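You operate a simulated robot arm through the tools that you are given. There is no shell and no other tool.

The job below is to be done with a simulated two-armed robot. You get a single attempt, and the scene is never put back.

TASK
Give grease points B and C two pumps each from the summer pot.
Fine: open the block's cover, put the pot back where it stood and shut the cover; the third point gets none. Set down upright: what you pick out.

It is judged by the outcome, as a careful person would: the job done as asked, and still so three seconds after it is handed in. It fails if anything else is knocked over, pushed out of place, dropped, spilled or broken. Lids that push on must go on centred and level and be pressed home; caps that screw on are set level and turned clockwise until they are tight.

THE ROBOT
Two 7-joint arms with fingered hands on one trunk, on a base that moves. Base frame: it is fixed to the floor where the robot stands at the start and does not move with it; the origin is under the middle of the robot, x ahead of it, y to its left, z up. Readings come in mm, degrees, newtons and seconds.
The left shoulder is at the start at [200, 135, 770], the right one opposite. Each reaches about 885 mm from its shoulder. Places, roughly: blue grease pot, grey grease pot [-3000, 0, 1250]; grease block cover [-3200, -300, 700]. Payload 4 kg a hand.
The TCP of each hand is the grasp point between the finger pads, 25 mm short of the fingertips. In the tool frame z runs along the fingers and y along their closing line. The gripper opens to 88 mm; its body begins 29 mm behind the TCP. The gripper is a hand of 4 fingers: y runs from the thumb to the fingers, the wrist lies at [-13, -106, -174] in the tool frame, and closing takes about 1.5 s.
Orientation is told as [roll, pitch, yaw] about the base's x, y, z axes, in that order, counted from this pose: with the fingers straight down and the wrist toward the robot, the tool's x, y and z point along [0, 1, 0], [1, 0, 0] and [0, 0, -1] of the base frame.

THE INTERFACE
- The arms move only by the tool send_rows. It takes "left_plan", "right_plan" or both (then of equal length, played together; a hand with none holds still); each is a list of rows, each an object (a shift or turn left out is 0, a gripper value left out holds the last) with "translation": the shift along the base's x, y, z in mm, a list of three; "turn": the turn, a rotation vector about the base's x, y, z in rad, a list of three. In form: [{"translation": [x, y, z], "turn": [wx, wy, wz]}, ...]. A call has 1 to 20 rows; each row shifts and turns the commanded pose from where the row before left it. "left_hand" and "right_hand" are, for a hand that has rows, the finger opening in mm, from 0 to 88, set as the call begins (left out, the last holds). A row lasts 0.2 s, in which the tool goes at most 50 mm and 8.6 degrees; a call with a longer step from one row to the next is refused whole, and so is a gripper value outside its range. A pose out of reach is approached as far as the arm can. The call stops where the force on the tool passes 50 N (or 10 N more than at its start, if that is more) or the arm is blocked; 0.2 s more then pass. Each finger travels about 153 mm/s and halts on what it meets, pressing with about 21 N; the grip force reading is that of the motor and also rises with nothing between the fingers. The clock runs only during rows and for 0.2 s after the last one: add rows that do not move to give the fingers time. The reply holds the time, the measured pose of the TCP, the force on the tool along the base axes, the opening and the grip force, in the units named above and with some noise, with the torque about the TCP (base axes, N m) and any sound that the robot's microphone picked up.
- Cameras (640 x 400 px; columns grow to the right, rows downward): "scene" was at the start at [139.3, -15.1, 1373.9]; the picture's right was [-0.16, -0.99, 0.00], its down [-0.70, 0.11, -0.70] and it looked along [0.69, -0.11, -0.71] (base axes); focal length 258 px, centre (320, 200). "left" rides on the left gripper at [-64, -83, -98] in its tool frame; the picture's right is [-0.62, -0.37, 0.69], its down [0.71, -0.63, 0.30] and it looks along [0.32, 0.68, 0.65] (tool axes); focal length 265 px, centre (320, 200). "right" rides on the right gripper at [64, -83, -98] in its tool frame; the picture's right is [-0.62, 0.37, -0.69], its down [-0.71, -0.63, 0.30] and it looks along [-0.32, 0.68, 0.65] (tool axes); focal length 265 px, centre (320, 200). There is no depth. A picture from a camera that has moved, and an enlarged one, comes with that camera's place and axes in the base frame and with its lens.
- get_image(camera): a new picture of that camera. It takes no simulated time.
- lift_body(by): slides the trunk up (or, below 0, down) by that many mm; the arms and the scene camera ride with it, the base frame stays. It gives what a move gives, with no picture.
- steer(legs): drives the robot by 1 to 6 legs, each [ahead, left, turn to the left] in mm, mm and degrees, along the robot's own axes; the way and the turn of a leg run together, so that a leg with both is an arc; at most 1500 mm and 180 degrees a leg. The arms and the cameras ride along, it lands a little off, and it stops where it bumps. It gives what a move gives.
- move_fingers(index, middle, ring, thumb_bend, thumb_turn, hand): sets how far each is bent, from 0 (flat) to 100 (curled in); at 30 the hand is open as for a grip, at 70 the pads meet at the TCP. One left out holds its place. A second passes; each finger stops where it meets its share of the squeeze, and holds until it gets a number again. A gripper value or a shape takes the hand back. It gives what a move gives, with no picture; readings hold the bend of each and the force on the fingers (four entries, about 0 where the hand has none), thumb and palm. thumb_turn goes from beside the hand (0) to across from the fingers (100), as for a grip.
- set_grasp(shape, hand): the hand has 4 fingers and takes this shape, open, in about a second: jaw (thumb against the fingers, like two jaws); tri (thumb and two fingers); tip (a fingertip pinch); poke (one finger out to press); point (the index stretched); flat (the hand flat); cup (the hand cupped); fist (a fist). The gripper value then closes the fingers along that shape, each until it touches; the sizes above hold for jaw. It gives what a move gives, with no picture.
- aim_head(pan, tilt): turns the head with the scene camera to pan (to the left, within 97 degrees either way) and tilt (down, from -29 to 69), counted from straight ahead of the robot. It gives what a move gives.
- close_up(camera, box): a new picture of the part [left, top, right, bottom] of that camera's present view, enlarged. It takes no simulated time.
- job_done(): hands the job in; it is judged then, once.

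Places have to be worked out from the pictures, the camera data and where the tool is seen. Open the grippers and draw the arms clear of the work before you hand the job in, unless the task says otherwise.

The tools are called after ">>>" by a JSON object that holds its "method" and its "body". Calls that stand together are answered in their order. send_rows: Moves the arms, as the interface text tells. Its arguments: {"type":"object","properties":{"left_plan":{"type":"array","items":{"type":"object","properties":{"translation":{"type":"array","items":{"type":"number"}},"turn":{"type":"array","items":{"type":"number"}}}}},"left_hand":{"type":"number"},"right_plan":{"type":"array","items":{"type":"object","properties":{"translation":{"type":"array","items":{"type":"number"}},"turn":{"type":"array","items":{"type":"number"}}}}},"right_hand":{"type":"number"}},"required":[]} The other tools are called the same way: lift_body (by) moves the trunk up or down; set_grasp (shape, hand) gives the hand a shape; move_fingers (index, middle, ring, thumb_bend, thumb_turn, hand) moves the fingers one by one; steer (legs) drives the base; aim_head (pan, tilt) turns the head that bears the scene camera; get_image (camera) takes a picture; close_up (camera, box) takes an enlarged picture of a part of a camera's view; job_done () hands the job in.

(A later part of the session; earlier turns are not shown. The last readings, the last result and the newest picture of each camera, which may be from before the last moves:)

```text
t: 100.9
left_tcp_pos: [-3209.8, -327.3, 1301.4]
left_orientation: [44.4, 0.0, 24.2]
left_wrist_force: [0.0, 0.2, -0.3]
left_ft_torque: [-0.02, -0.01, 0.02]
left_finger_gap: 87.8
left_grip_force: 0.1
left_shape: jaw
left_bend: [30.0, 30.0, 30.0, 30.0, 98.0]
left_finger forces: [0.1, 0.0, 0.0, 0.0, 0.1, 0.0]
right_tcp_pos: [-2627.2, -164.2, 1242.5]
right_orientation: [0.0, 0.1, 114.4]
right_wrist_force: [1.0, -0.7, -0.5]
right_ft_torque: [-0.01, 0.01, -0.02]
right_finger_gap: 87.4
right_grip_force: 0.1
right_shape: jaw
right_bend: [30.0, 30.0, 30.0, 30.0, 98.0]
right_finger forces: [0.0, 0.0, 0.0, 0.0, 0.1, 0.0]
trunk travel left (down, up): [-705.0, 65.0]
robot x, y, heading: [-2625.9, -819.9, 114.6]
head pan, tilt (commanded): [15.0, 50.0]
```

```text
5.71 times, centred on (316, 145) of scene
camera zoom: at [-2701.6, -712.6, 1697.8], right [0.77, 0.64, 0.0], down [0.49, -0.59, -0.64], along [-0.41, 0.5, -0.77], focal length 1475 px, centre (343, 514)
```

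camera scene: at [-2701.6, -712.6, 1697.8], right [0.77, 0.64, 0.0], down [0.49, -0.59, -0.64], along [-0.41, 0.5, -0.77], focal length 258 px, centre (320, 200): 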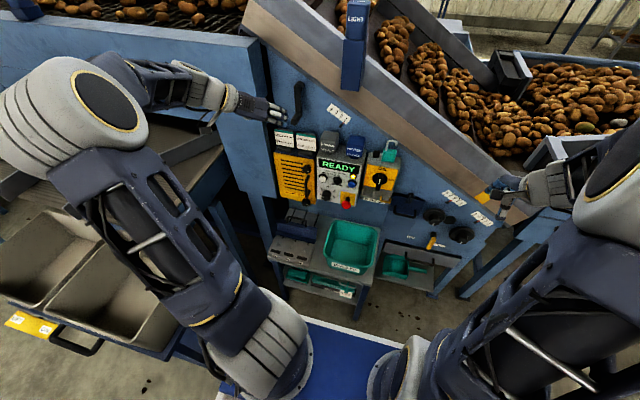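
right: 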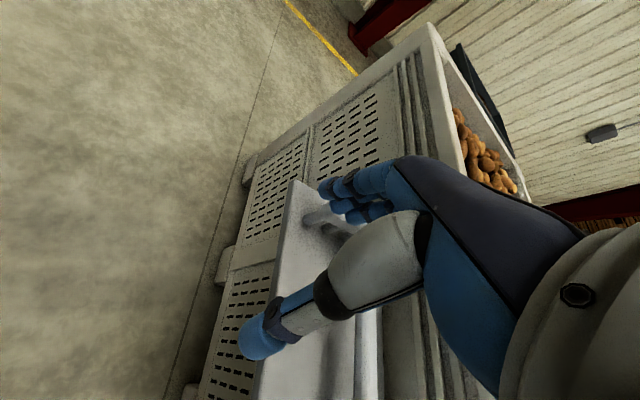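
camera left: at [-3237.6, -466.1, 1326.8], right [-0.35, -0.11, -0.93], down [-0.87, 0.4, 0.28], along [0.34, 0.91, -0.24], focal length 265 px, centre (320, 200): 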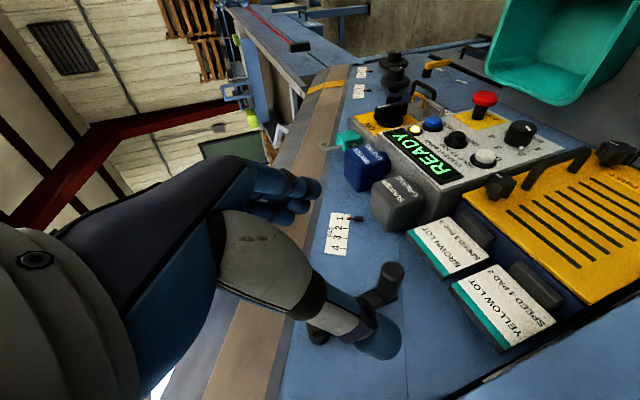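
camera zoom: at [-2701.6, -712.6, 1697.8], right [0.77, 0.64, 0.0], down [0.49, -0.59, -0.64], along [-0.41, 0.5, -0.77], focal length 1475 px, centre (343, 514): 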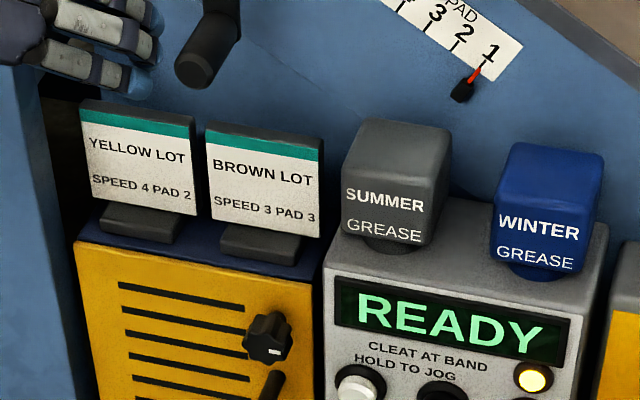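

From these views: pot body corners give a centre at about (-3147.5,-121), i.e. F≈1184, U≈-2918.5, body z 1108–1155; the card's right edge stands ~20 mm to its left at F≈1190, so the thumb must stay in front of F≈1180. I move to a pre-grasp point up-front of the pot.

>>> {"method": "send_rows", "body": {"left_plan": [{"translation": [32.3, 14.6, 0]}, {"translation": [32.3, 14.6, 0]}, {"translation": [32.3, 14.6, 0]}, {"translation": [32.3, 14.6, 0]}, {"translation": [-8.3, 18.4, -27.3]}, {"translation": [-8.3, 18.4, -27.3]}, {"translation": [-8.3, 18.4, -27.3]}], "left_hand": 76}}

>>> {"method": "get_image", "body": {"camera": "left"}}

>>> {"method": "close_up", "body": {"camera": "scene", "box": [260, 90, 388, 170]}}

```text
t: 102.5
left_tcp_pos: [-3105.8, -213.4, 1222.5]
left_orientation: [44.3, -0.1, 24.5]
left_wrist_force: [-0.2, 0.2, 0.4]
left_ft_torque: [0.0, 0.01, 0.01]
left_finger_gap: 76.2
left_grip_force: 0.1
left_shape: jaw
left_bend: [28.0, 32.0, 30.0, 41.0, 98.0]
left_finger forces: [0.1, 0.0, 0.0, 0.0, 0.0, 0.0]
right_tcp_pos: [-2626.5, -164.5, 1243.1]
right_orientation: [0.1, -0.1, 114.4]
right_wrist_force: [-0.1, -0.4, 0.3]
right_ft_torque: [0.02, 0.01, 0.01]
right_finger_gap: 87.8
right_grip_force: 0.1
right_shape: jaw
right_bend: [30.0, 30.0, 30.0, 30.0, 98.0]
right_finger forces: [0.0, 0.0, 0.0, 0.0, 0.0, 0.1]
trunk travel left (down, up): [-705.0, 65.0]
robot x, y, heading: [-2629.1, -823.6, 114.6]
head pan, tilt (commanded): [15.0, 50.0]
```

```text
taken
camera left: at [-3133.2, -352.7, 1246.4], right [-0.35, -0.11, -0.93], down [-0.87, 0.4, 0.28], along [0.34, 0.91, -0.24], focal length 265 px, centre (320, 200)
```

left: 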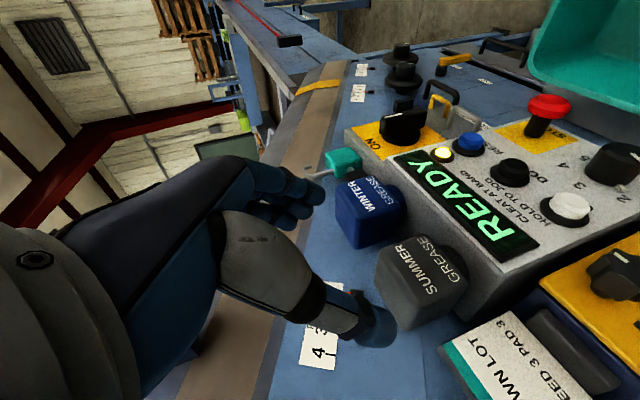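

```text
5.00 times, centred on (324, 130) of scene
camera zoom: at [-2701.3, -713.1, 1697.8], right [0.77, 0.64, 0.0], down [0.49, -0.59, -0.64], along [-0.41, 0.5, -0.77], focal length 1291 px, centre (300, 550)
```

zoom: 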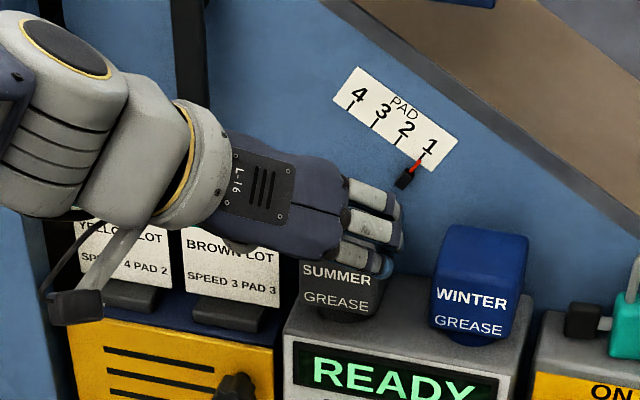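

The camera stub on the hand is real but stays clear. For symmetric closing I use individual finger bends (36 each), then enlarge the view to refine alignment with the pot.

>>> {"method": "move_fingers", "body": {"hand": "left", "index": 36, "middle": 36, "ring": 36, "thumb_bend": 36, "thumb_turn": 98}}

>>> {"method": "close_up", "body": {"camera": "left", "box": [300, 160, 540, 380]}}

```text
t: 103.5
left_tcp_pos: [-3106.2, -213.9, 1222.6]
left_orientation: [44.3, -0.1, 24.3]
left_wrist_force: [0.7, 0.0, -0.1]
left_ft_torque: [0.02, 0.01, -0.02]
left_finger_gap: 72.4
left_grip_force: 0.0
left_shape: fingers
left_bend: [36.0, 36.0, 36.0, 36.0, 96.0]
left_finger forces: [0.1, 0.1, 0.0, 0.0, 0.0, 0.1]
right_tcp_pos: [-2626.7, -163.9, 1242.8]
right_orientation: [-0.1, 0.0, 114.4]
right_wrist_force: [-0.4, 0.5, -0.2]
right_ft_torque: [-0.02, 0.0, 0.03]
right_finger_gap: 87.5
right_grip_force: 0.0
right_shape: jaw
right_bend: [30.0, 30.0, 30.0, 30.0, 98.0]
right_finger forces: [0.1, 0.0, 0.0, 0.0, 0.0, 0.1]
trunk travel left (down, up): [-705.0, 65.0]
robot x, y, heading: [-2626.5, -822.9, 114.4]
head pan, tilt (commanded): [15.0, 50.0]
```

```text
1.82 times, centred on (420, 270) of left
camera zoom: at [-3133.5, -352.8, 1246.5], right [-0.35, -0.12, -0.93], down [-0.87, 0.4, 0.28], along [0.34, 0.91, -0.24], focal length 483 px, centre (138, 73)
```

zoom: 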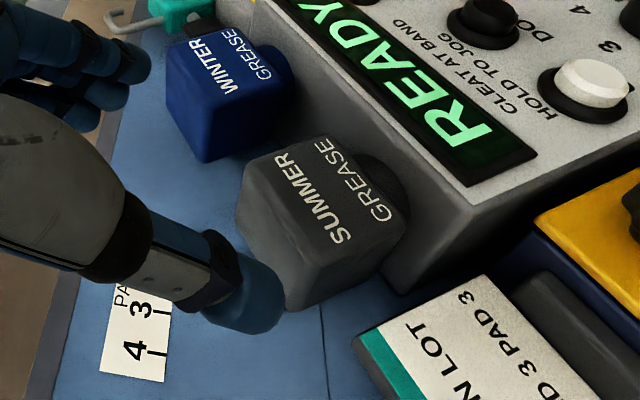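

Predicted pot corners match this view within a few mm. I advance along the finger direction two-thirds of the way and check.

>>> {"method": "send_rows", "body": {"left_plan": [{"translation": [-6.3, 14, -15.7]}, {"translation": [-6.3, 14, -15.7]}, {"translation": [-6.3, 14, -15.7]}]}}

>>> {"method": "get_image", "body": {"camera": "left"}}

>>> {"method": "close_up", "body": {"camera": "scene", "box": [260, 90, 388, 170]}}

```text
t: 104.3
left_tcp_pos: [-3126.3, -172.2, 1171.7]
left_orientation: [44.3, -0.1, 24.3]
left_wrist_force: [0.1, -0.2, -0.2]
left_ft_torque: [0.02, 0.0, 0.02]
left_finger_gap: 72.5
left_grip_force: 0.1
left_shape: fingers
left_bend: [36.0, 36.0, 36.0, 36.0, 96.0]
left_finger forces: [0.0, 0.0, 0.1, 0.0, 0.0, 0.0]
right_tcp_pos: [-2626.1, -164.7, 1242.4]
right_orientation: [0.0, 0.0, 114.5]
right_wrist_force: [0.0, 0.2, -0.4]
right_ft_torque: [0.06, 0.0, -0.01]
right_finger_gap: 87.7
right_grip_force: 0.1
right_shape: jaw
right_bend: [30.0, 30.0, 30.0, 30.0, 98.0]
right_finger forces: [0.0, 0.0, 0.0, 0.1, 0.0, 0.0]
trunk travel left (down, up): [-705.0, 65.0]
robot x, y, heading: [-2628.7, -822.3, 114.4]
head pan, tilt (commanded): [15.0, 50.0]
```

```text
taken
camera left: at [-3152.4, -310.5, 1197.4], right [-0.35, -0.12, -0.93], down [-0.87, 0.4, 0.28], along [0.34, 0.91, -0.24], focal length 265 px, centre (320, 200)
```

left: 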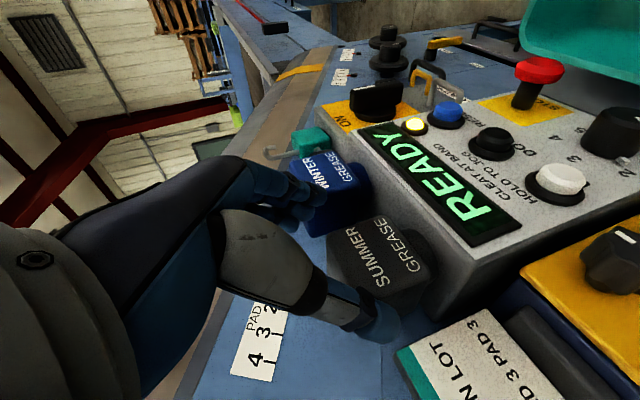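

```text
5.00 times, centred on (324, 130) of scene
camera zoom: at [-2701.6, -713.0, 1697.8], right [0.77, 0.64, 0.0], down [0.49, -0.59, -0.64], along [-0.41, 0.5, -0.77], focal length 1291 px, centre (300, 550)
```

zoom: 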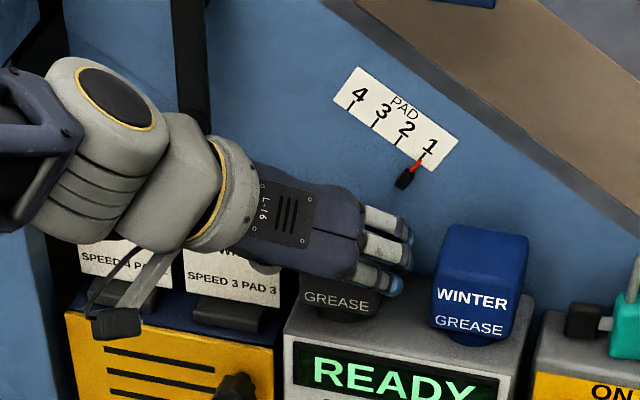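

Thumb is coming down left of the pot and the fingers between grey and blue, as intended. I finish the approach.

>>> {"method": "send_rows", "body": {"left_plan": [{"translation": [-4.2, 9.3, -9.9]}, {"translation": [-4.2, 9.3, -9.9]}, {"translation": [-4.2, 9.3, -9.9]}]}}

>>> {"method": "get_image", "body": {"camera": "left"}}

>>> {"method": "close_up", "body": {"camera": "scene", "box": [280, 100, 376, 160]}}

```text
t: 105.1
left_tcp_pos: [-3137.0, -145.0, 1142.9]
left_orientation: [44.3, -0.1, 24.3]
left_wrist_force: [1.0, -1.0, -0.1]
left_ft_torque: [0.03, -0.01, 0.0]
left_finger_gap: 72.5
left_grip_force: 0.0
left_shape: fingers
left_bend: [36.0, 36.0, 36.0, 36.0, 96.0]
left_finger forces: [0.0, 0.0, 0.0, 0.1, 0.0, 0.0]
right_tcp_pos: [-2626.3, -164.0, 1243.7]
right_orientation: [0.0, 0.0, 114.5]
right_wrist_force: [0.9, -0.6, -0.1]
right_ft_torque: [0.02, -0.01, -0.04]
right_finger_gap: 87.6
right_grip_force: 0.1
right_shape: jaw
right_bend: [30.0, 30.0, 30.0, 30.0, 98.0]
right_finger forces: [0.1, 0.0, 0.0, 0.0, 0.0, 0.1]
trunk travel left (down, up): [-705.0, 65.0]
robot x, y, heading: [-2625.8, -824.7, 114.5]
head pan, tilt (commanded): [15.0, 50.0]
```

```text
taken
camera left: at [-3165.0, -283.2, 1167.4], right [-0.35, -0.12, -0.93], down [-0.87, 0.4, 0.28], along [0.34, 0.91, -0.24], focal length 265 px, centre (320, 200)
```

left: 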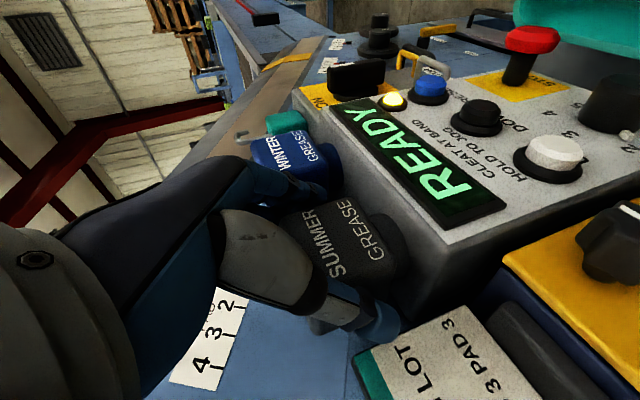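

```text
6.67 times, centred on (328, 130) of scene
camera zoom: at [-2701.6, -712.9, 1697.8], right [0.77, 0.64, 0.0], down [0.49, -0.59, -0.64], along [-0.41, 0.5, -0.77], focal length 1721 px, centre (267, 667)
```

zoom: 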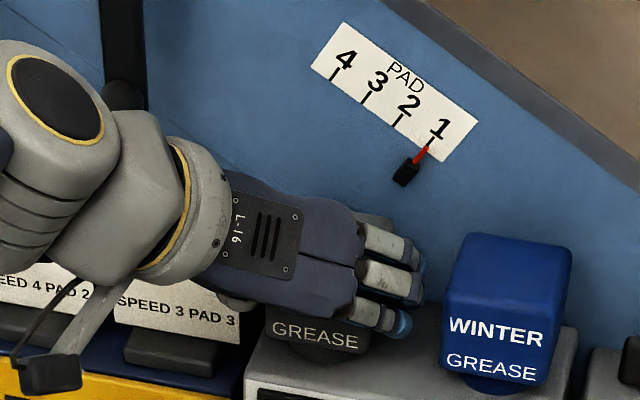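

Aligned with no contact. I close fingers and thumb evenly on the pot.

>>> {"method": "move_fingers", "body": {"hand": "left", "index": 58, "middle": 58, "ring": 58, "thumb_bend": 58}}

>>> {"method": "get_image", "body": {"camera": "left"}}

>>> {"method": "close_up", "body": {"camera": "scene", "box": [280, 100, 376, 160]}}

```text
t: 106.1
left_tcp_pos: [-3137.7, -144.6, 1142.9]
left_orientation: [44.3, -0.1, 24.4]
left_wrist_force: [0.9, 1.0, -0.3]
left_ft_torque: [0.02, 0.02, -0.01]
left_finger_gap: 52.6
left_grip_force: 14.6
left_shape: fingers
left_bend: [49.0, 51.0, 50.0, 44.0, 97.0]
left_finger forces: [5.2, 4.8, 4.5, 0.0, 14.7, 0.0]
right_tcp_pos: [-2626.0, -164.1, 1242.6]
right_orientation: [0.0, 0.0, 114.6]
right_wrist_force: [-0.2, -0.4, 0.4]
right_ft_torque: [0.0, 0.01, 0.01]
right_finger_gap: 87.1
right_grip_force: 0.0
right_shape: jaw
right_bend: [30.0, 30.0, 30.0, 30.0, 98.0]
right_finger forces: [0.0, 0.1, 0.1, 0.0, 0.0, 0.0]
trunk travel left (down, up): [-705.0, 65.0]
robot x, y, heading: [-2625.9, -824.0, 114.6]
head pan, tilt (commanded): [15.0, 50.0]
```

```text
taken
camera left: at [-3165.1, -283.2, 1167.7], right [-0.35, -0.12, -0.93], down [-0.87, 0.4, 0.28], along [0.34, 0.91, -0.24], focal length 265 px, centre (320, 200)
```

left: 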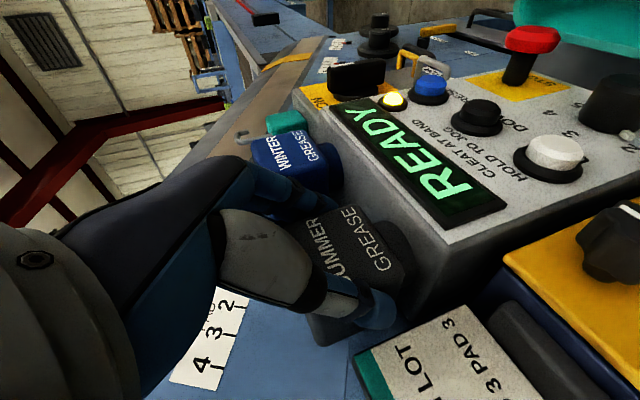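

```text
6.67 times, centred on (328, 130) of scene
camera zoom: at [-2701.7, -712.8, 1697.7], right [0.77, 0.64, 0.0], down [0.49, -0.59, -0.64], along [-0.41, 0.5, -0.77], focal length 1721 px, centre (267, 667)
```

zoom: 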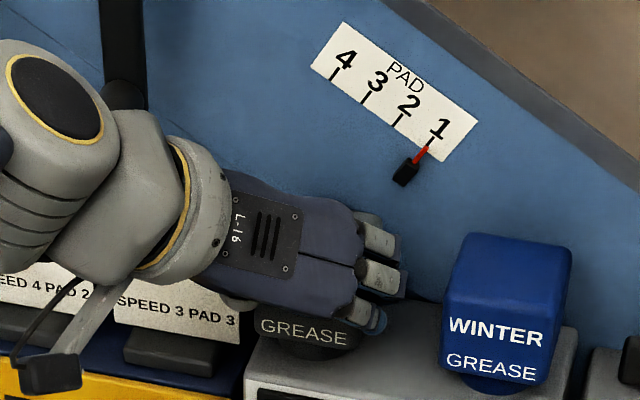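

The pot is held (three fingers ~5 N each vs thumb 14.7 N); it shifted about 5 mm left while closing, which I'll undo when returning it. I lift straight up a little and check.

>>> {"method": "send_rows", "body": {"left_plan": [{"translation": [0, 0, 8]}, {"translation": [0, 0, 12]}, {"translation": [0, 0, 20]}]}}

>>> {"method": "get_image", "body": {"camera": "left"}}

>>> {"method": "close_up", "body": {"camera": "scene", "box": [280, 90, 376, 150]}}

```text
t: 106.9
left_tcp_pos: [-3137.0, -143.9, 1184.0]
left_orientation: [44.3, 0.0, 24.5]
left_wrist_force: [-0.5, 0.6, -2.2]
left_ft_torque: [-0.06, -0.01, 0.0]
left_finger_gap: 52.5
left_grip_force: 14.1
left_shape: fingers
left_bend: [49.0, 51.0, 51.0, 44.0, 96.0]
left_finger forces: [5.4, 4.5, 4.1, 0.0, 14.9, 0.0]
right_tcp_pos: [-2626.4, -164.3, 1242.9]
right_orientation: [0.0, 0.0, 114.4]
right_wrist_force: [0.2, -0.9, -0.2]
right_ft_torque: [0.01, -0.01, 0.0]
right_finger_gap: 87.9
right_grip_force: 0.1
right_shape: jaw
right_bend: [30.0, 30.0, 30.0, 30.0, 98.0]
right_finger forces: [0.0, 0.1, 0.0, 0.0, 0.0, 0.1]
trunk travel left (down, up): [-705.0, 65.0]
robot x, y, heading: [-2626.4, -824.6, 114.5]
head pan, tilt (commanded): [15.0, 50.0]
```

```text
taken
camera left: at [-3165.1, -283.1, 1208.1], right [-0.35, -0.12, -0.93], down [-0.87, 0.4, 0.28], along [0.34, 0.91, -0.24], focal length 265 px, centre (320, 200)
```

left: 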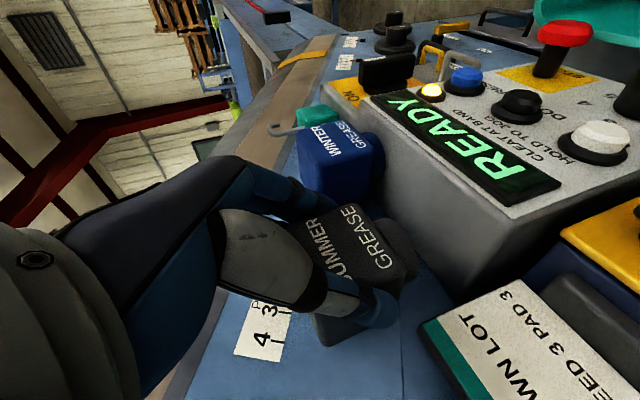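

```text
6.67 times, centred on (328, 120) of scene
camera zoom: at [-2701.9, -712.6, 1697.7], right [0.77, 0.64, 0.0], down [0.49, -0.59, -0.64], along [-0.41, 0.5, -0.77], focal length 1721 px, centre (267, 733)
```

zoom: 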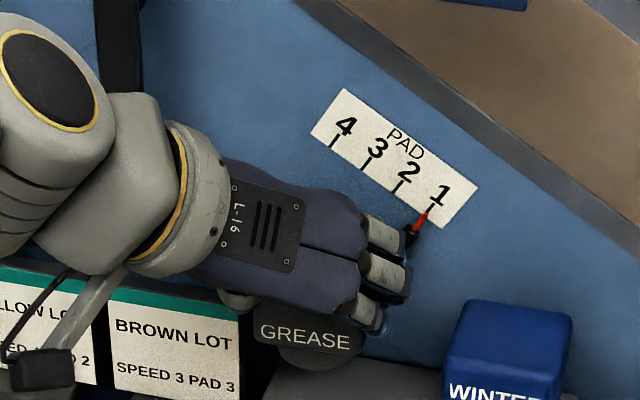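

The pot is lifted cleanly (~2 N). I draw it straight back away from the wall and cards, then check how it sits in the hand.

>>> {"method": "send_rows", "body": {"left_plan": [{"translation": [11.5, -25.5, 2]}, {"translation": [11.5, -25.5, 2]}, {"translation": [11.5, -25.5, 2]}, {"translation": [11.5, -25.5, 2]}]}}

>>> {"method": "get_image", "body": {"camera": "left"}}

>>> {"method": "close_up", "body": {"camera": "scene", "box": [270, 90, 398, 170]}}

```text
t: 107.9
left_tcp_pos: [-3091.8, -246.9, 1191.1]
left_orientation: [44.3, 0.0, 24.3]
left_wrist_force: [0.7, 1.0, -2.6]
left_ft_torque: [-0.05, -0.05, 0.0]
left_finger_gap: 52.5
left_grip_force: 14.9
left_shape: fingers
left_bend: [49.0, 51.0, 51.0, 44.0, 96.0]
left_finger forces: [5.2, 4.6, 4.0, 0.0, 15.0, 0.0]
right_tcp_pos: [-2626.6, -164.2, 1242.8]
right_orientation: [0.1, 0.0, 114.4]
right_wrist_force: [-0.4, 0.7, 1.5]
right_ft_torque: [-0.01, 0.0, -0.03]
right_finger_gap: 87.7
right_grip_force: 0.2
right_shape: jaw
right_bend: [30.0, 30.0, 30.0, 30.0, 98.0]
right_finger forces: [0.0, 0.1, 0.0, 0.0, 0.0, 0.0]
trunk travel left (down, up): [-705.0, 65.0]
robot x, y, heading: [-2628.1, -824.1, 114.4]
head pan, tilt (commanded): [15.0, 50.0]
```

```text
taken
camera left: at [-3119.2, -385.8, 1216.0], right [-0.35, -0.11, -0.93], down [-0.87, 0.4, 0.28], along [0.34, 0.91, -0.24], focal length 265 px, centre (320, 200)
```

left: 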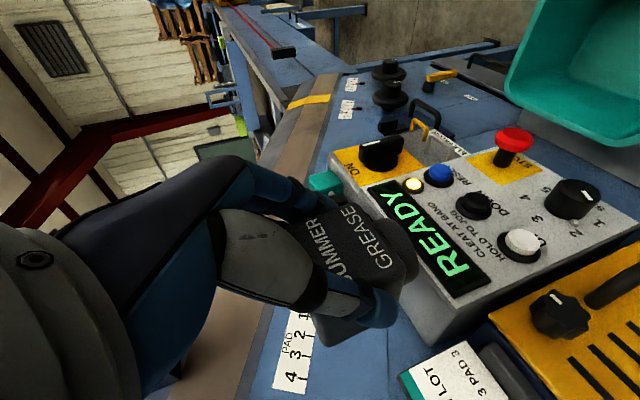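

```text
5.00 times, centred on (334, 130) of scene
camera zoom: at [-2701.7, -712.3, 1697.7], right [0.77, 0.64, 0.0], down [0.49, -0.59, -0.64], along [-0.41, 0.5, -0.77], focal length 1291 px, centre (250, 550)
```

zoom: 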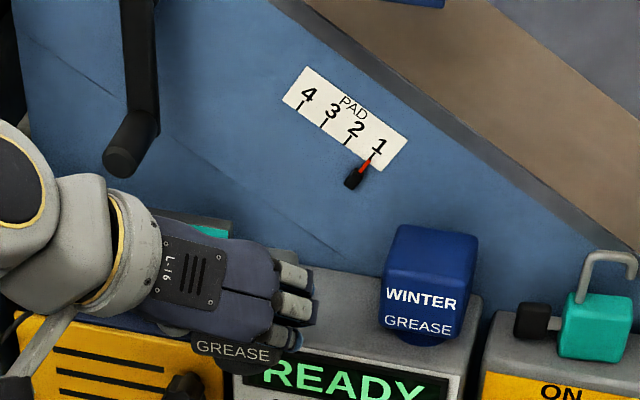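

The pot is clear of the shelf. I enlarge the hand camera to measure where the pot's neck axis is relative to the hand.

>>> {"method": "close_up", "body": {"camera": "left", "box": [260, 170, 450, 360]}}

```text
2.11 times, centred on (355, 265) of left
camera zoom: at [-3119.2, -385.8, 1216.0], right [-0.35, -0.11, -0.93], down [-0.87, 0.4, 0.28], along [0.34, 0.91, -0.24], focal length 559 px, centre (246, 63)
```

zoom: 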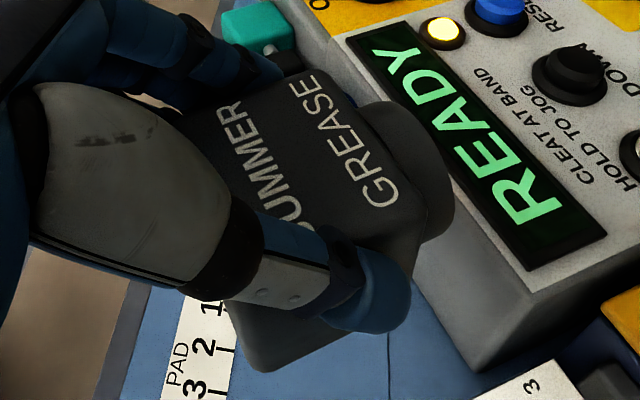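

The neck (≈43 mm wide) sits about 27 mm ahead, 6 mm left and 52 mm below the TCP. I now move back-left and then descend in front of the block to a hover above nipple B.

>>> {"method": "send_rows", "body": {"left_plan": [{"translation": [-14.9, -30.6, 0]}, {"translation": [-14.9, -30.6, 0]}, {"translation": [-14.9, -30.6, 0]}, {"translation": [-14.9, -30.6, 0]}, {"translation": [0, 0, -40]}, {"translation": [0, 0, -40]}, {"translation": [0, 0, -40]}, {"translation": [0, 0, -40]}]}}

>>> {"method": "get_image", "body": {"camera": "scene"}}

```text
t: 109.7
left_tcp_pos: [-3148.9, -367.5, 1030.3]
left_orientation: [44.3, -0.1, 24.3]
left_wrist_force: [0.8, 0.9, -3.3]
left_ft_torque: [-0.04, -0.04, 0.0]
left_finger_gap: 52.0
left_grip_force: 13.9
left_shape: fingers
left_bend: [49.0, 51.0, 51.0, 45.0, 96.0]
left_finger forces: [5.2, 4.3, 3.9, 0.0, 14.8, 0.1]
right_tcp_pos: [-2626.3, -163.9, 1241.8]
right_orientation: [0.1, 0.0, 114.5]
right_wrist_force: [0.5, 0.5, 0.3]
right_ft_torque: [0.0, -0.01, 0.02]
right_finger_gap: 87.4
right_grip_force: 0.1
right_shape: jaw
right_bend: [30.0, 30.0, 30.0, 30.0, 98.0]
right_finger forces: [0.0, 0.0, 0.0, 0.1, 0.1, 0.0]
trunk travel left (down, up): [-705.0, 65.0]
robot x, y, heading: [-2628.2, -823.6, 114.2]
head pan, tilt (commanded): [15.0, 50.0]
```

```text
taken
camera scene: at [-2701.6, -712.9, 1697.8], right [0.77, 0.64, 0.0], down [0.49, -0.59, -0.64], along [-0.41, 0.5, -0.77], focal length 258 px, centre (320, 200)
```

scene: 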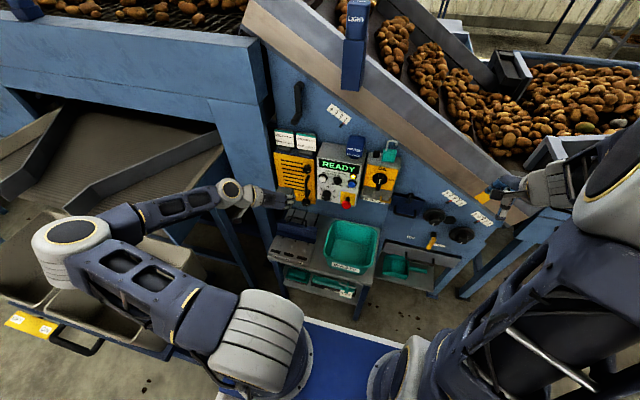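

The elbow rides well above the trolley. I continue down to about z=815 and look with the hand camera.

>>> {"method": "send_rows", "body": {"left_plan": [{"translation": [0, 0, -40]}, {"translation": [0, 0, -40]}, {"translation": [0, 0, -40]}, {"translation": [0, 0, -40]}, {"translation": [0, 0, -40]}]}}

>>> {"method": "get_image", "body": {"camera": "left"}}

>>> {"method": "get_image", "body": {"camera": "scene"}}

```text
t: 110.9
left_tcp_pos: [-3153.1, -367.6, 833.2]
left_orientation: [44.3, 0.0, 24.3]
left_wrist_force: [-0.1, 0.3, -3.0]
left_ft_torque: [-0.04, -0.04, 0.0]
left_finger_gap: 52.3
left_grip_force: 13.9
left_shape: fingers
left_bend: [49.0, 51.0, 51.0, 45.0, 96.0]
left_finger forces: [5.1, 4.2, 3.6, 0.0, 14.7, 0.0]
right_tcp_pos: [-2625.7, -164.3, 1242.6]
right_orientation: [0.0, 0.0, 114.4]
right_wrist_force: [-0.4, 0.4, 0.2]
right_ft_torque: [-0.01, 0.0, -0.01]
right_finger_gap: 87.5
right_grip_force: 0.1
right_shape: jaw
right_bend: [30.0, 30.0, 30.0, 30.0, 98.0]
right_finger forces: [0.0, 0.0, 0.0, 0.0, 0.1, 0.0]
trunk travel left (down, up): [-705.0, 65.0]
robot x, y, heading: [-2626.7, -827.9, 114.4]
head pan, tilt (commanded): [15.0, 50.0]
```

```text
taken
camera left: at [-3180.5, -507.6, 857.3], right [-0.35, -0.12, -0.93], down [-0.87, 0.4, 0.28], along [0.34, 0.91, -0.24], focal length 265 px, centre (320, 200)
```

left: 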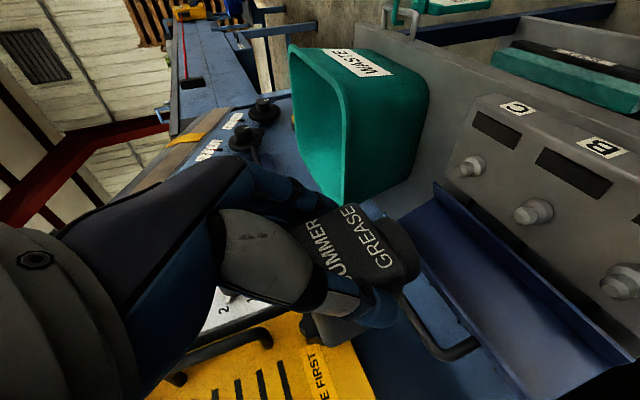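

```text
taken
camera scene: at [-2701.7, -712.8, 1697.8], right [0.77, 0.64, 0.0], down [0.49, -0.59, -0.64], along [-0.41, 0.5, -0.77], focal length 258 px, centre (320, 200)
```

scene: 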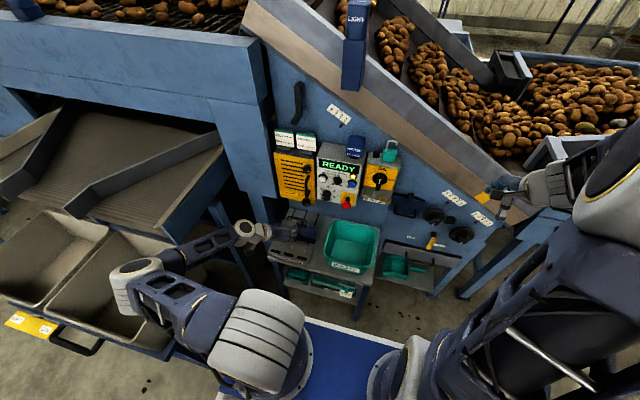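

Great view: nipples A, B, C in profile and the pot neck. I enlarge to measure the pot-to-nipple offset.

>>> {"method": "close_up", "body": {"camera": "left", "box": [380, 80, 640, 340]}}

>>> {"method": "close_up", "body": {"camera": "scene", "box": [250, 190, 346, 250]}}

```text
1.54 times, centred on (510, 210) of left
camera zoom: at [-3180.5, -507.6, 857.3], right [-0.35, -0.12, -0.93], down [-0.87, 0.4, 0.28], along [0.34, 0.91, -0.24], focal length 408 px, centre (28, 185)
```

zoom: 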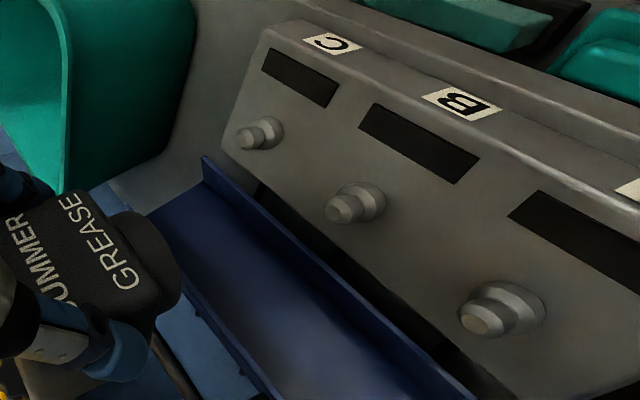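

```text
6.67 times, centred on (298, 220) of scene
camera zoom: at [-2701.7, -712.8, 1697.8], right [0.77, 0.64, 0.0], down [0.49, -0.59, -0.64], along [-0.41, 0.5, -0.77], focal length 1721 px, centre (467, 67)
```

zoom: 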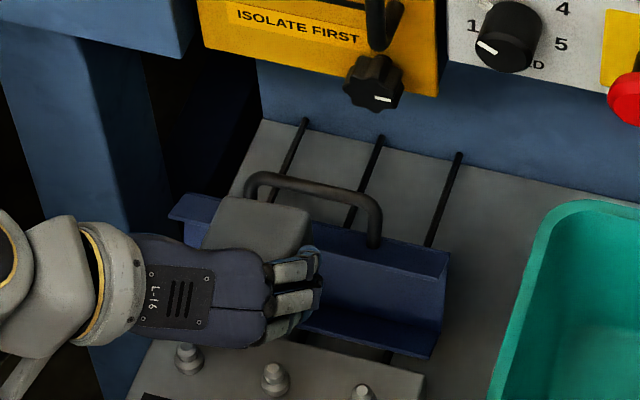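

Triangulated nipples: A U≈-3098, B ≈-3036, C ≈-2973, all F≈997, top z≈676. The pot axis is ~5.6 left and ~28 ahead of the TCP. I shift accordingly and descend to ~26 mm above nipple B.

>>> {"method": "send_rows", "body": {"left_plan": [{"translation": [-2.6, 1.4, -26]}, {"translation": [-2.6, 1.4, -26]}, {"translation": [-2.6, 1.4, -26]}]}}

>>> {"method": "get_image", "body": {"camera": "left"}}

>>> {"method": "close_up", "body": {"camera": "scene", "box": [250, 190, 346, 250]}}

```text
t: 111.7
left_tcp_pos: [-3159.4, -364.3, 754.1]
left_orientation: [44.3, -0.1, 24.2]
left_wrist_force: [0.5, 0.6, -1.7]
left_ft_torque: [-0.04, -0.02, -0.01]
left_finger_gap: 51.8
left_grip_force: 13.7
left_shape: fingers
left_bend: [49.0, 51.0, 51.0, 45.0, 96.0]
left_finger forces: [5.1, 4.4, 3.8, 0.0, 14.5, 0.0]
right_tcp_pos: [-2626.0, -163.5, 1241.6]
right_orientation: [0.1, 0.0, 114.4]
right_wrist_force: [-0.3, -0.3, 0.0]
right_ft_torque: [-0.02, 0.01, -0.01]
right_finger_gap: 87.6
right_grip_force: 0.1
right_shape: jaw
right_bend: [30.0, 30.0, 30.0, 30.0, 98.0]
right_finger forces: [0.1, 0.0, 0.0, 0.0, 0.0, 0.0]
trunk travel left (down, up): [-705.0, 65.0]
robot x, y, heading: [-2629.2, -822.7, 114.5]
head pan, tilt (commanded): [15.0, 50.0]
```

```text
taken
camera left: at [-3187.3, -503.3, 779.0], right [-0.35, -0.11, -0.93], down [-0.87, 0.4, 0.28], along [0.34, 0.91, -0.24], focal length 265 px, centre (320, 200)
```

left: 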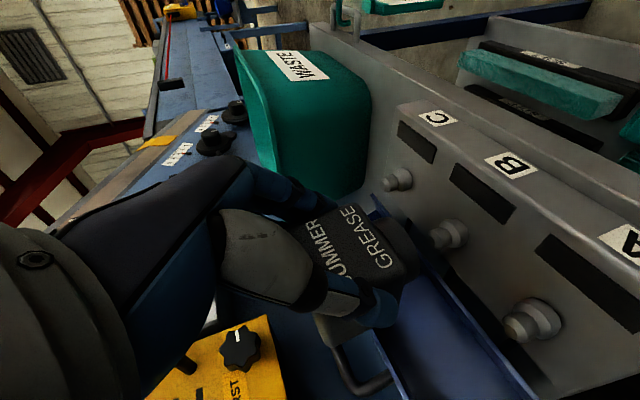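

```text
6.67 times, centred on (298, 220) of scene
camera zoom: at [-2701.7, -712.9, 1697.8], right [0.77, 0.64, 0.0], down [0.49, -0.59, -0.64], along [-0.41, 0.5, -0.77], focal length 1721 px, centre (467, 67)
```

zoom: 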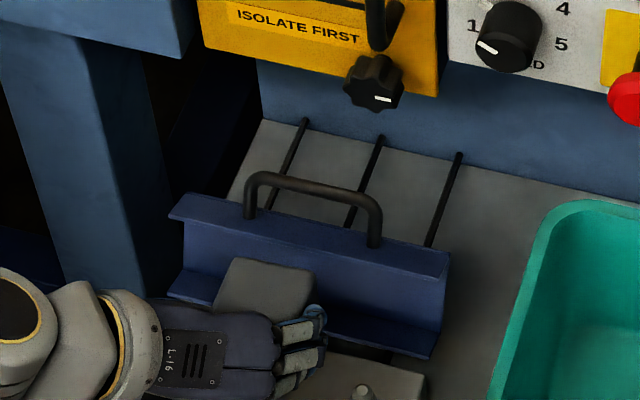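

The pot axis projects to about (432,238) at nipple-top height, and nipple B's tip appears right about there. I enlarge to measure the residual.

>>> {"method": "close_up", "body": {"camera": "left", "box": [350, 170, 510, 330]}}

```text
2.50 times, centred on (430, 250) of left
camera zoom: at [-3187.3, -503.3, 779.0], right [-0.35, -0.11, -0.93], down [-0.87, 0.4, 0.28], along [0.34, 0.91, -0.24], focal length 664 px, centre (45, 75)
```

zoom: 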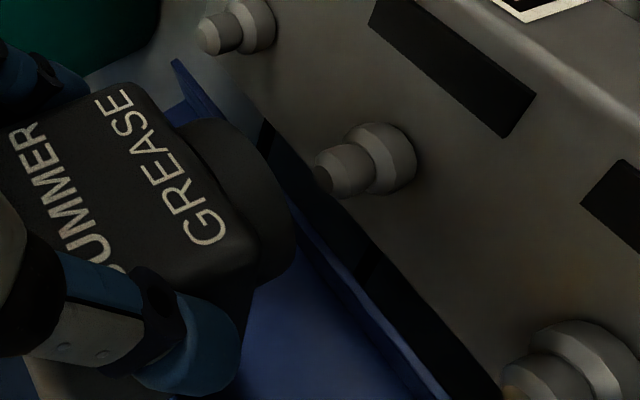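

Pot axis and nipple B agree within about 2 mm. I descend 20 mm and then continue in small steps watching the force.

>>> {"method": "send_rows", "body": {"left_plan": [{"translation": [-0.5, 0.5, -10]}, {"translation": [0, 0, -8]}]}}

>>> {"method": "close_up", "body": {"camera": "left", "box": [350, 170, 510, 330]}}

```text
t: 112.3
left_tcp_pos: [-3158.9, -363.8, 735.2]
left_orientation: [44.2, 0.0, 24.3]
left_wrist_force: [-0.4, 0.0, -2.2]
left_ft_torque: [-0.03, -0.04, 0.0]
left_finger_gap: 52.2
left_grip_force: 14.2
left_shape: fingers
left_bend: [49.0, 51.0, 51.0, 45.0, 96.0]
left_finger forces: [5.1, 4.2, 3.8, 0.0, 14.6, 0.0]
right_tcp_pos: [-2626.9, -163.5, 1241.6]
right_orientation: [0.0, 0.0, 114.5]
right_wrist_force: [-0.1, -0.4, 0.0]
right_ft_torque: [0.01, -0.01, 0.04]
right_finger_gap: 87.4
right_grip_force: 0.0
right_shape: jaw
right_bend: [30.0, 30.0, 30.0, 30.0, 98.0]
right_finger forces: [0.0, 0.0, 0.0, 0.0, 0.0, 0.0]
trunk travel left (down, up): [-705.0, 65.0]
robot x, y, heading: [-2630.1, -822.1, 114.5]
head pan, tilt (commanded): [15.0, 50.0]
```

```text
2.50 times, centred on (430, 250) of left
camera zoom: at [-3187.3, -503.0, 760.0], right [-0.35, -0.12, -0.93], down [-0.87, 0.4, 0.28], along [0.34, 0.91, -0.24], focal length 664 px, centre (45, 75)
```

zoom: 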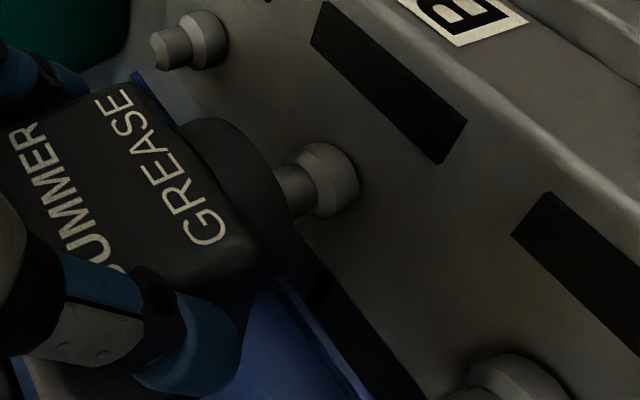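

Small residual: the nipple sits ~2–3 mm left/ahead of the pot axis. I correct by about 2 mm and step down gently, watching the force.

>>> {"method": "send_rows", "body": {"left_plan": [{"translation": [-2.0, 0.8, 0]}, {"translation": [0, 0, -4]}, {"translation": [0, 0, -4]}]}}

>>> {"method": "close_up", "body": {"camera": "left", "box": [350, 170, 510, 330]}}

```text
t: 113.1
left_tcp_pos: [-3162.0, -361.5, 727.4]
left_orientation: [44.3, -0.1, 24.4]
left_wrist_force: [-0.9, -0.1, -0.8]
left_ft_torque: [-0.03, -0.01, -0.03]
left_finger_gap: 52.2
left_grip_force: 13.9
left_shape: fingers
left_bend: [49.0, 51.0, 51.0, 45.0, 96.0]
left_finger forces: [5.1, 4.3, 4.1, 0.0, 14.8, 0.0]
right_tcp_pos: [-2626.1, -163.8, 1242.3]
right_orientation: [0.1, 0.0, 114.5]
right_wrist_force: [0.4, 0.0, -0.3]
right_ft_torque: [-0.02, 0.01, 0.01]
right_finger_gap: 87.7
right_grip_force: 0.1
right_shape: jaw
right_bend: [30.0, 30.0, 30.0, 30.0, 98.0]
right_finger forces: [0.0, 0.0, 0.0, 0.0, 0.1, 0.1]
trunk travel left (down, up): [-705.0, 65.0]
robot x, y, heading: [-2629.4, -827.7, 114.5]
head pan, tilt (commanded): [15.0, 50.0]
```

```text
2.50 times, centred on (430, 250) of left
camera zoom: at [-3189.3, -501.1, 752.3], right [-0.35, -0.11, -0.93], down [-0.87, 0.4, 0.28], along [0.34, 0.91, -0.24], focal length 664 px, centre (45, 75)
```

zoom: 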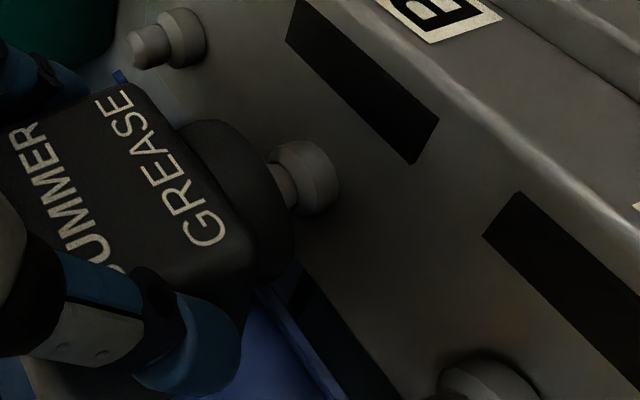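

No contact yet. I continue down in 3 mm steps.

>>> {"method": "send_rows", "body": {"left_plan": [{"translation": [0, 0, -3]}, {"translation": [0, 0, -3]}]}}

```text
t: 113.7
left_tcp_pos: [-3161.4, -361.6, 721.1]
left_orientation: [44.3, -0.2, 24.3]
left_wrist_force: [1.0, -1.1, 3.1]
left_ft_torque: [0.05, 0.02, -0.01]
left_finger_gap: 51.9
left_grip_force: 15.3
left_shape: fingers
left_bend: [49.0, 51.0, 51.0, 45.0, 96.0]
left_finger forces: [5.0, 4.5, 4.7, 0.0, 15.8, 0.0]
right_tcp_pos: [-2627.2, -164.3, 1243.2]
right_orientation: [0.0, 0.0, 114.4]
right_wrist_force: [-0.1, -0.4, 0.3]
right_ft_torque: [-0.03, -0.01, 0.01]
right_finger_gap: 87.2
right_grip_force: 0.1
right_shape: jaw
right_bend: [30.0, 30.0, 30.0, 30.0, 98.0]
right_finger forces: [0.1, 0.1, 0.1, 0.0, 0.0, 0.1]
trunk travel left (down, up): [-705.0, 65.0]
robot x, y, heading: [-2627.0, -823.0, 114.5]
head pan, tilt (commanded): [15.0, 50.0]
```

Contact begins (about 5 N). I press on in 2 mm steps to feel the pump stroke.

>>> {"method": "send_rows", "body": {"left_plan": [{"translation": [0, 0, -2]}, {"translation": [0, 0, -2]}]}}

>>> {"method": "close_up", "body": {"camera": "left", "box": [350, 170, 510, 330]}}

```text
t: 114.3
left_tcp_pos: [-3162.9, -362.1, 718.4]
left_orientation: [44.3, -0.1, 24.3]
left_wrist_force: [1.8, -1.5, 8.2]
left_ft_torque: [0.16, 0.03, -0.04]
left_finger_gap: 51.7
left_grip_force: 15.1
left_shape: fingers
left_bend: [49.0, 51.0, 51.0, 45.0, 97.0]
left_finger forces: [5.0, 4.6, 4.9, 0.0, 16.0, 0.1]
right_tcp_pos: [-2626.4, -165.5, 1242.1]
right_orientation: [0.0, 0.0, 114.4]
right_wrist_force: [-1.1, 0.0, -0.2]
right_ft_torque: [0.0, 0.05, 0.0]
right_finger_gap: 87.4
right_grip_force: 0.1
right_shape: jaw
right_bend: [30.0, 30.0, 30.0, 30.0, 98.0]
right_finger forces: [0.0, 0.1, 0.0, 0.1, 0.0, 0.1]
trunk travel left (down, up): [-705.0, 65.0]
robot x, y, heading: [-2626.4, -824.1, 114.5]
head pan, tilt (commanded): [15.0, 50.0]
```

```text
2.50 times, centred on (430, 250) of left
camera zoom: at [-3189.7, -501.2, 742.4], right [-0.35, -0.11, -0.93], down [-0.87, 0.4, 0.28], along [0.34, 0.91, -0.24], focal length 664 px, centre (45, 75)
```

zoom: 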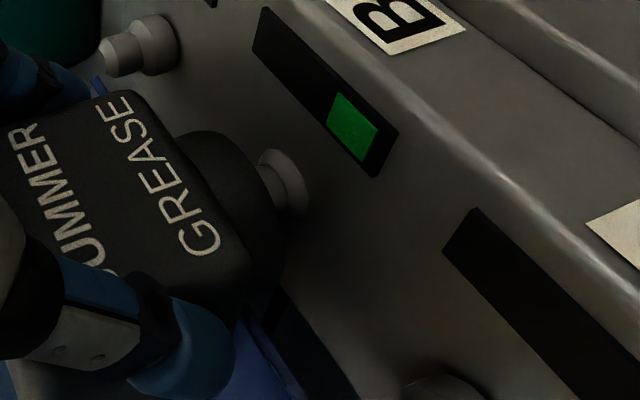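

A green segment lit in window B: one pump registered at ~10 N. I lift off ~9 mm to reset and check the window.

>>> {"method": "send_rows", "body": {"left_plan": [{"translation": [0, 0, 4]}, {"translation": [0, 0, 5]}]}}

>>> {"method": "close_up", "body": {"camera": "left", "box": [350, 170, 510, 330]}}

```text
t: 114.9
left_tcp_pos: [-3163.0, -362.6, 725.6]
left_orientation: [44.1, -0.1, 24.3]
left_wrist_force: [0.0, 1.3, 0.4]
left_ft_torque: [0.01, 0.02, 0.03]
left_finger_gap: 51.8
left_grip_force: 14.0
left_shape: fingers
left_bend: [49.0, 51.0, 51.0, 45.0, 97.0]
left_finger forces: [5.0, 4.3, 4.3, 0.1, 15.2, 0.0]
right_tcp_pos: [-2625.6, -165.3, 1242.2]
right_orientation: [0.0, -0.1, 114.5]
right_wrist_force: [0.6, -0.2, 0.8]
right_ft_torque: [-0.02, 0.0, 0.0]
right_finger_gap: 87.6
right_grip_force: 0.0
right_shape: jaw
right_bend: [30.0, 30.0, 30.0, 30.0, 98.0]
right_finger forces: [0.0, 0.0, 0.0, 0.0, 0.0, 0.0]
trunk travel left (down, up): [-705.0, 65.0]
robot x, y, heading: [-2628.0, -823.7, 114.4]
head pan, tilt (commanded): [15.0, 50.0]
```

```text
2.50 times, centred on (430, 250) of left
camera zoom: at [-3189.2, -501.4, 750.3], right [-0.35, -0.12, -0.93], down [-0.87, 0.4, 0.28], along [0.34, 0.91, -0.24], focal length 664 px, centre (45, 75)
```

zoom: 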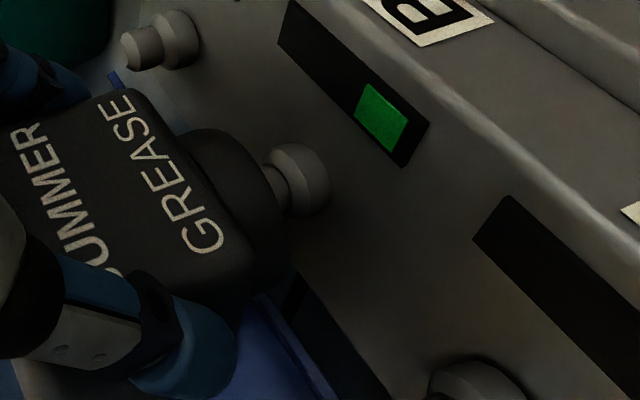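

The count of one stays lit. I lift clear of the nipple fully, then press again for the second pump.

>>> {"method": "send_rows", "body": {"left_plan": [{"translation": [0, 0, 5]}, {"translation": [0, 0, 4]}, {"translation": [0, 0, 0]}]}}

>>> {"method": "send_rows", "body": {"left_plan": [{"translation": [0, 0, -5]}, {"translation": [0, 0, -5]}, {"translation": [0, 0, -3]}, {"translation": [0, 0, -2]}]}}

>>> {"method": "close_up", "body": {"camera": "left", "box": [350, 170, 510, 330]}}

```text
t: 115.7
left_tcp_pos: [-3160.4, -362.0, 735.8]
left_orientation: [44.2, -0.1, 24.4]
left_wrist_force: [0.9, 0.0, -2.0]
left_ft_torque: [-0.05, -0.06, 0.0]
left_finger_gap: 52.3
left_grip_force: 14.1
left_shape: fingers
left_bend: [49.0, 52.0, 51.0, 45.0, 96.0]
left_finger forces: [5.5, 4.1, 3.8, 0.0, 14.8, 0.1]
right_tcp_pos: [-2627.9, -164.1, 1242.5]
right_orientation: [0.0, 0.0, 114.3]
right_wrist_force: [0.3, -0.1, -1.2]
right_ft_torque: [-0.03, -0.01, 0.01]
right_finger_gap: 87.5
right_grip_force: 0.1
right_shape: jaw
right_bend: [30.0, 30.0, 30.0, 30.0, 98.0]
right_finger forces: [0.1, 0.0, 0.1, 0.1, 0.1, 0.1]
trunk travel left (down, up): [-705.0, 65.0]
robot x, y, heading: [-2628.7, -823.1, 114.3]
head pan, tilt (commanded): [15.0, 50.0]
```

```text
t: 116.7
left_tcp_pos: [-3161.3, -362.0, 720.5]
left_orientation: [44.2, 0.0, 24.3]
left_wrist_force: [0.7, -1.1, 3.3]
left_ft_torque: [0.09, 0.04, -0.01]
left_finger_gap: 52.2
left_grip_force: 15.1
left_shape: fingers
left_bend: [49.0, 51.0, 51.0, 45.0, 96.0]
left_finger forces: [4.9, 4.6, 4.8, 0.0, 15.8, 0.1]
right_tcp_pos: [-2625.8, -164.2, 1243.1]
right_orientation: [0.0, 0.1, 114.4]
right_wrist_force: [0.1, -0.8, -1.3]
right_ft_torque: [0.02, 0.01, 0.02]
right_finger_gap: 87.7
right_grip_force: 0.0
right_shape: jaw
right_bend: [30.0, 30.0, 30.0, 30.0, 98.0]
right_finger forces: [0.0, 0.0, 0.0, 0.0, 0.0, 0.0]
trunk travel left (down, up): [-705.0, 65.0]
robot x, y, heading: [-2621.8, -824.4, 114.4]
head pan, tilt (commanded): [15.0, 50.0]
```

```text
2.50 times, centred on (430, 250) of left
camera zoom: at [-3189.1, -501.4, 744.9], right [-0.35, -0.11, -0.93], down [-0.87, 0.4, 0.28], along [0.34, 0.91, -0.24], focal length 664 px, centre (45, 75)
```

zoom: 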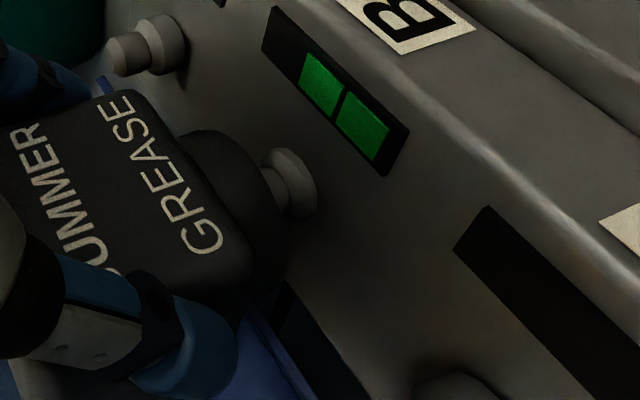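

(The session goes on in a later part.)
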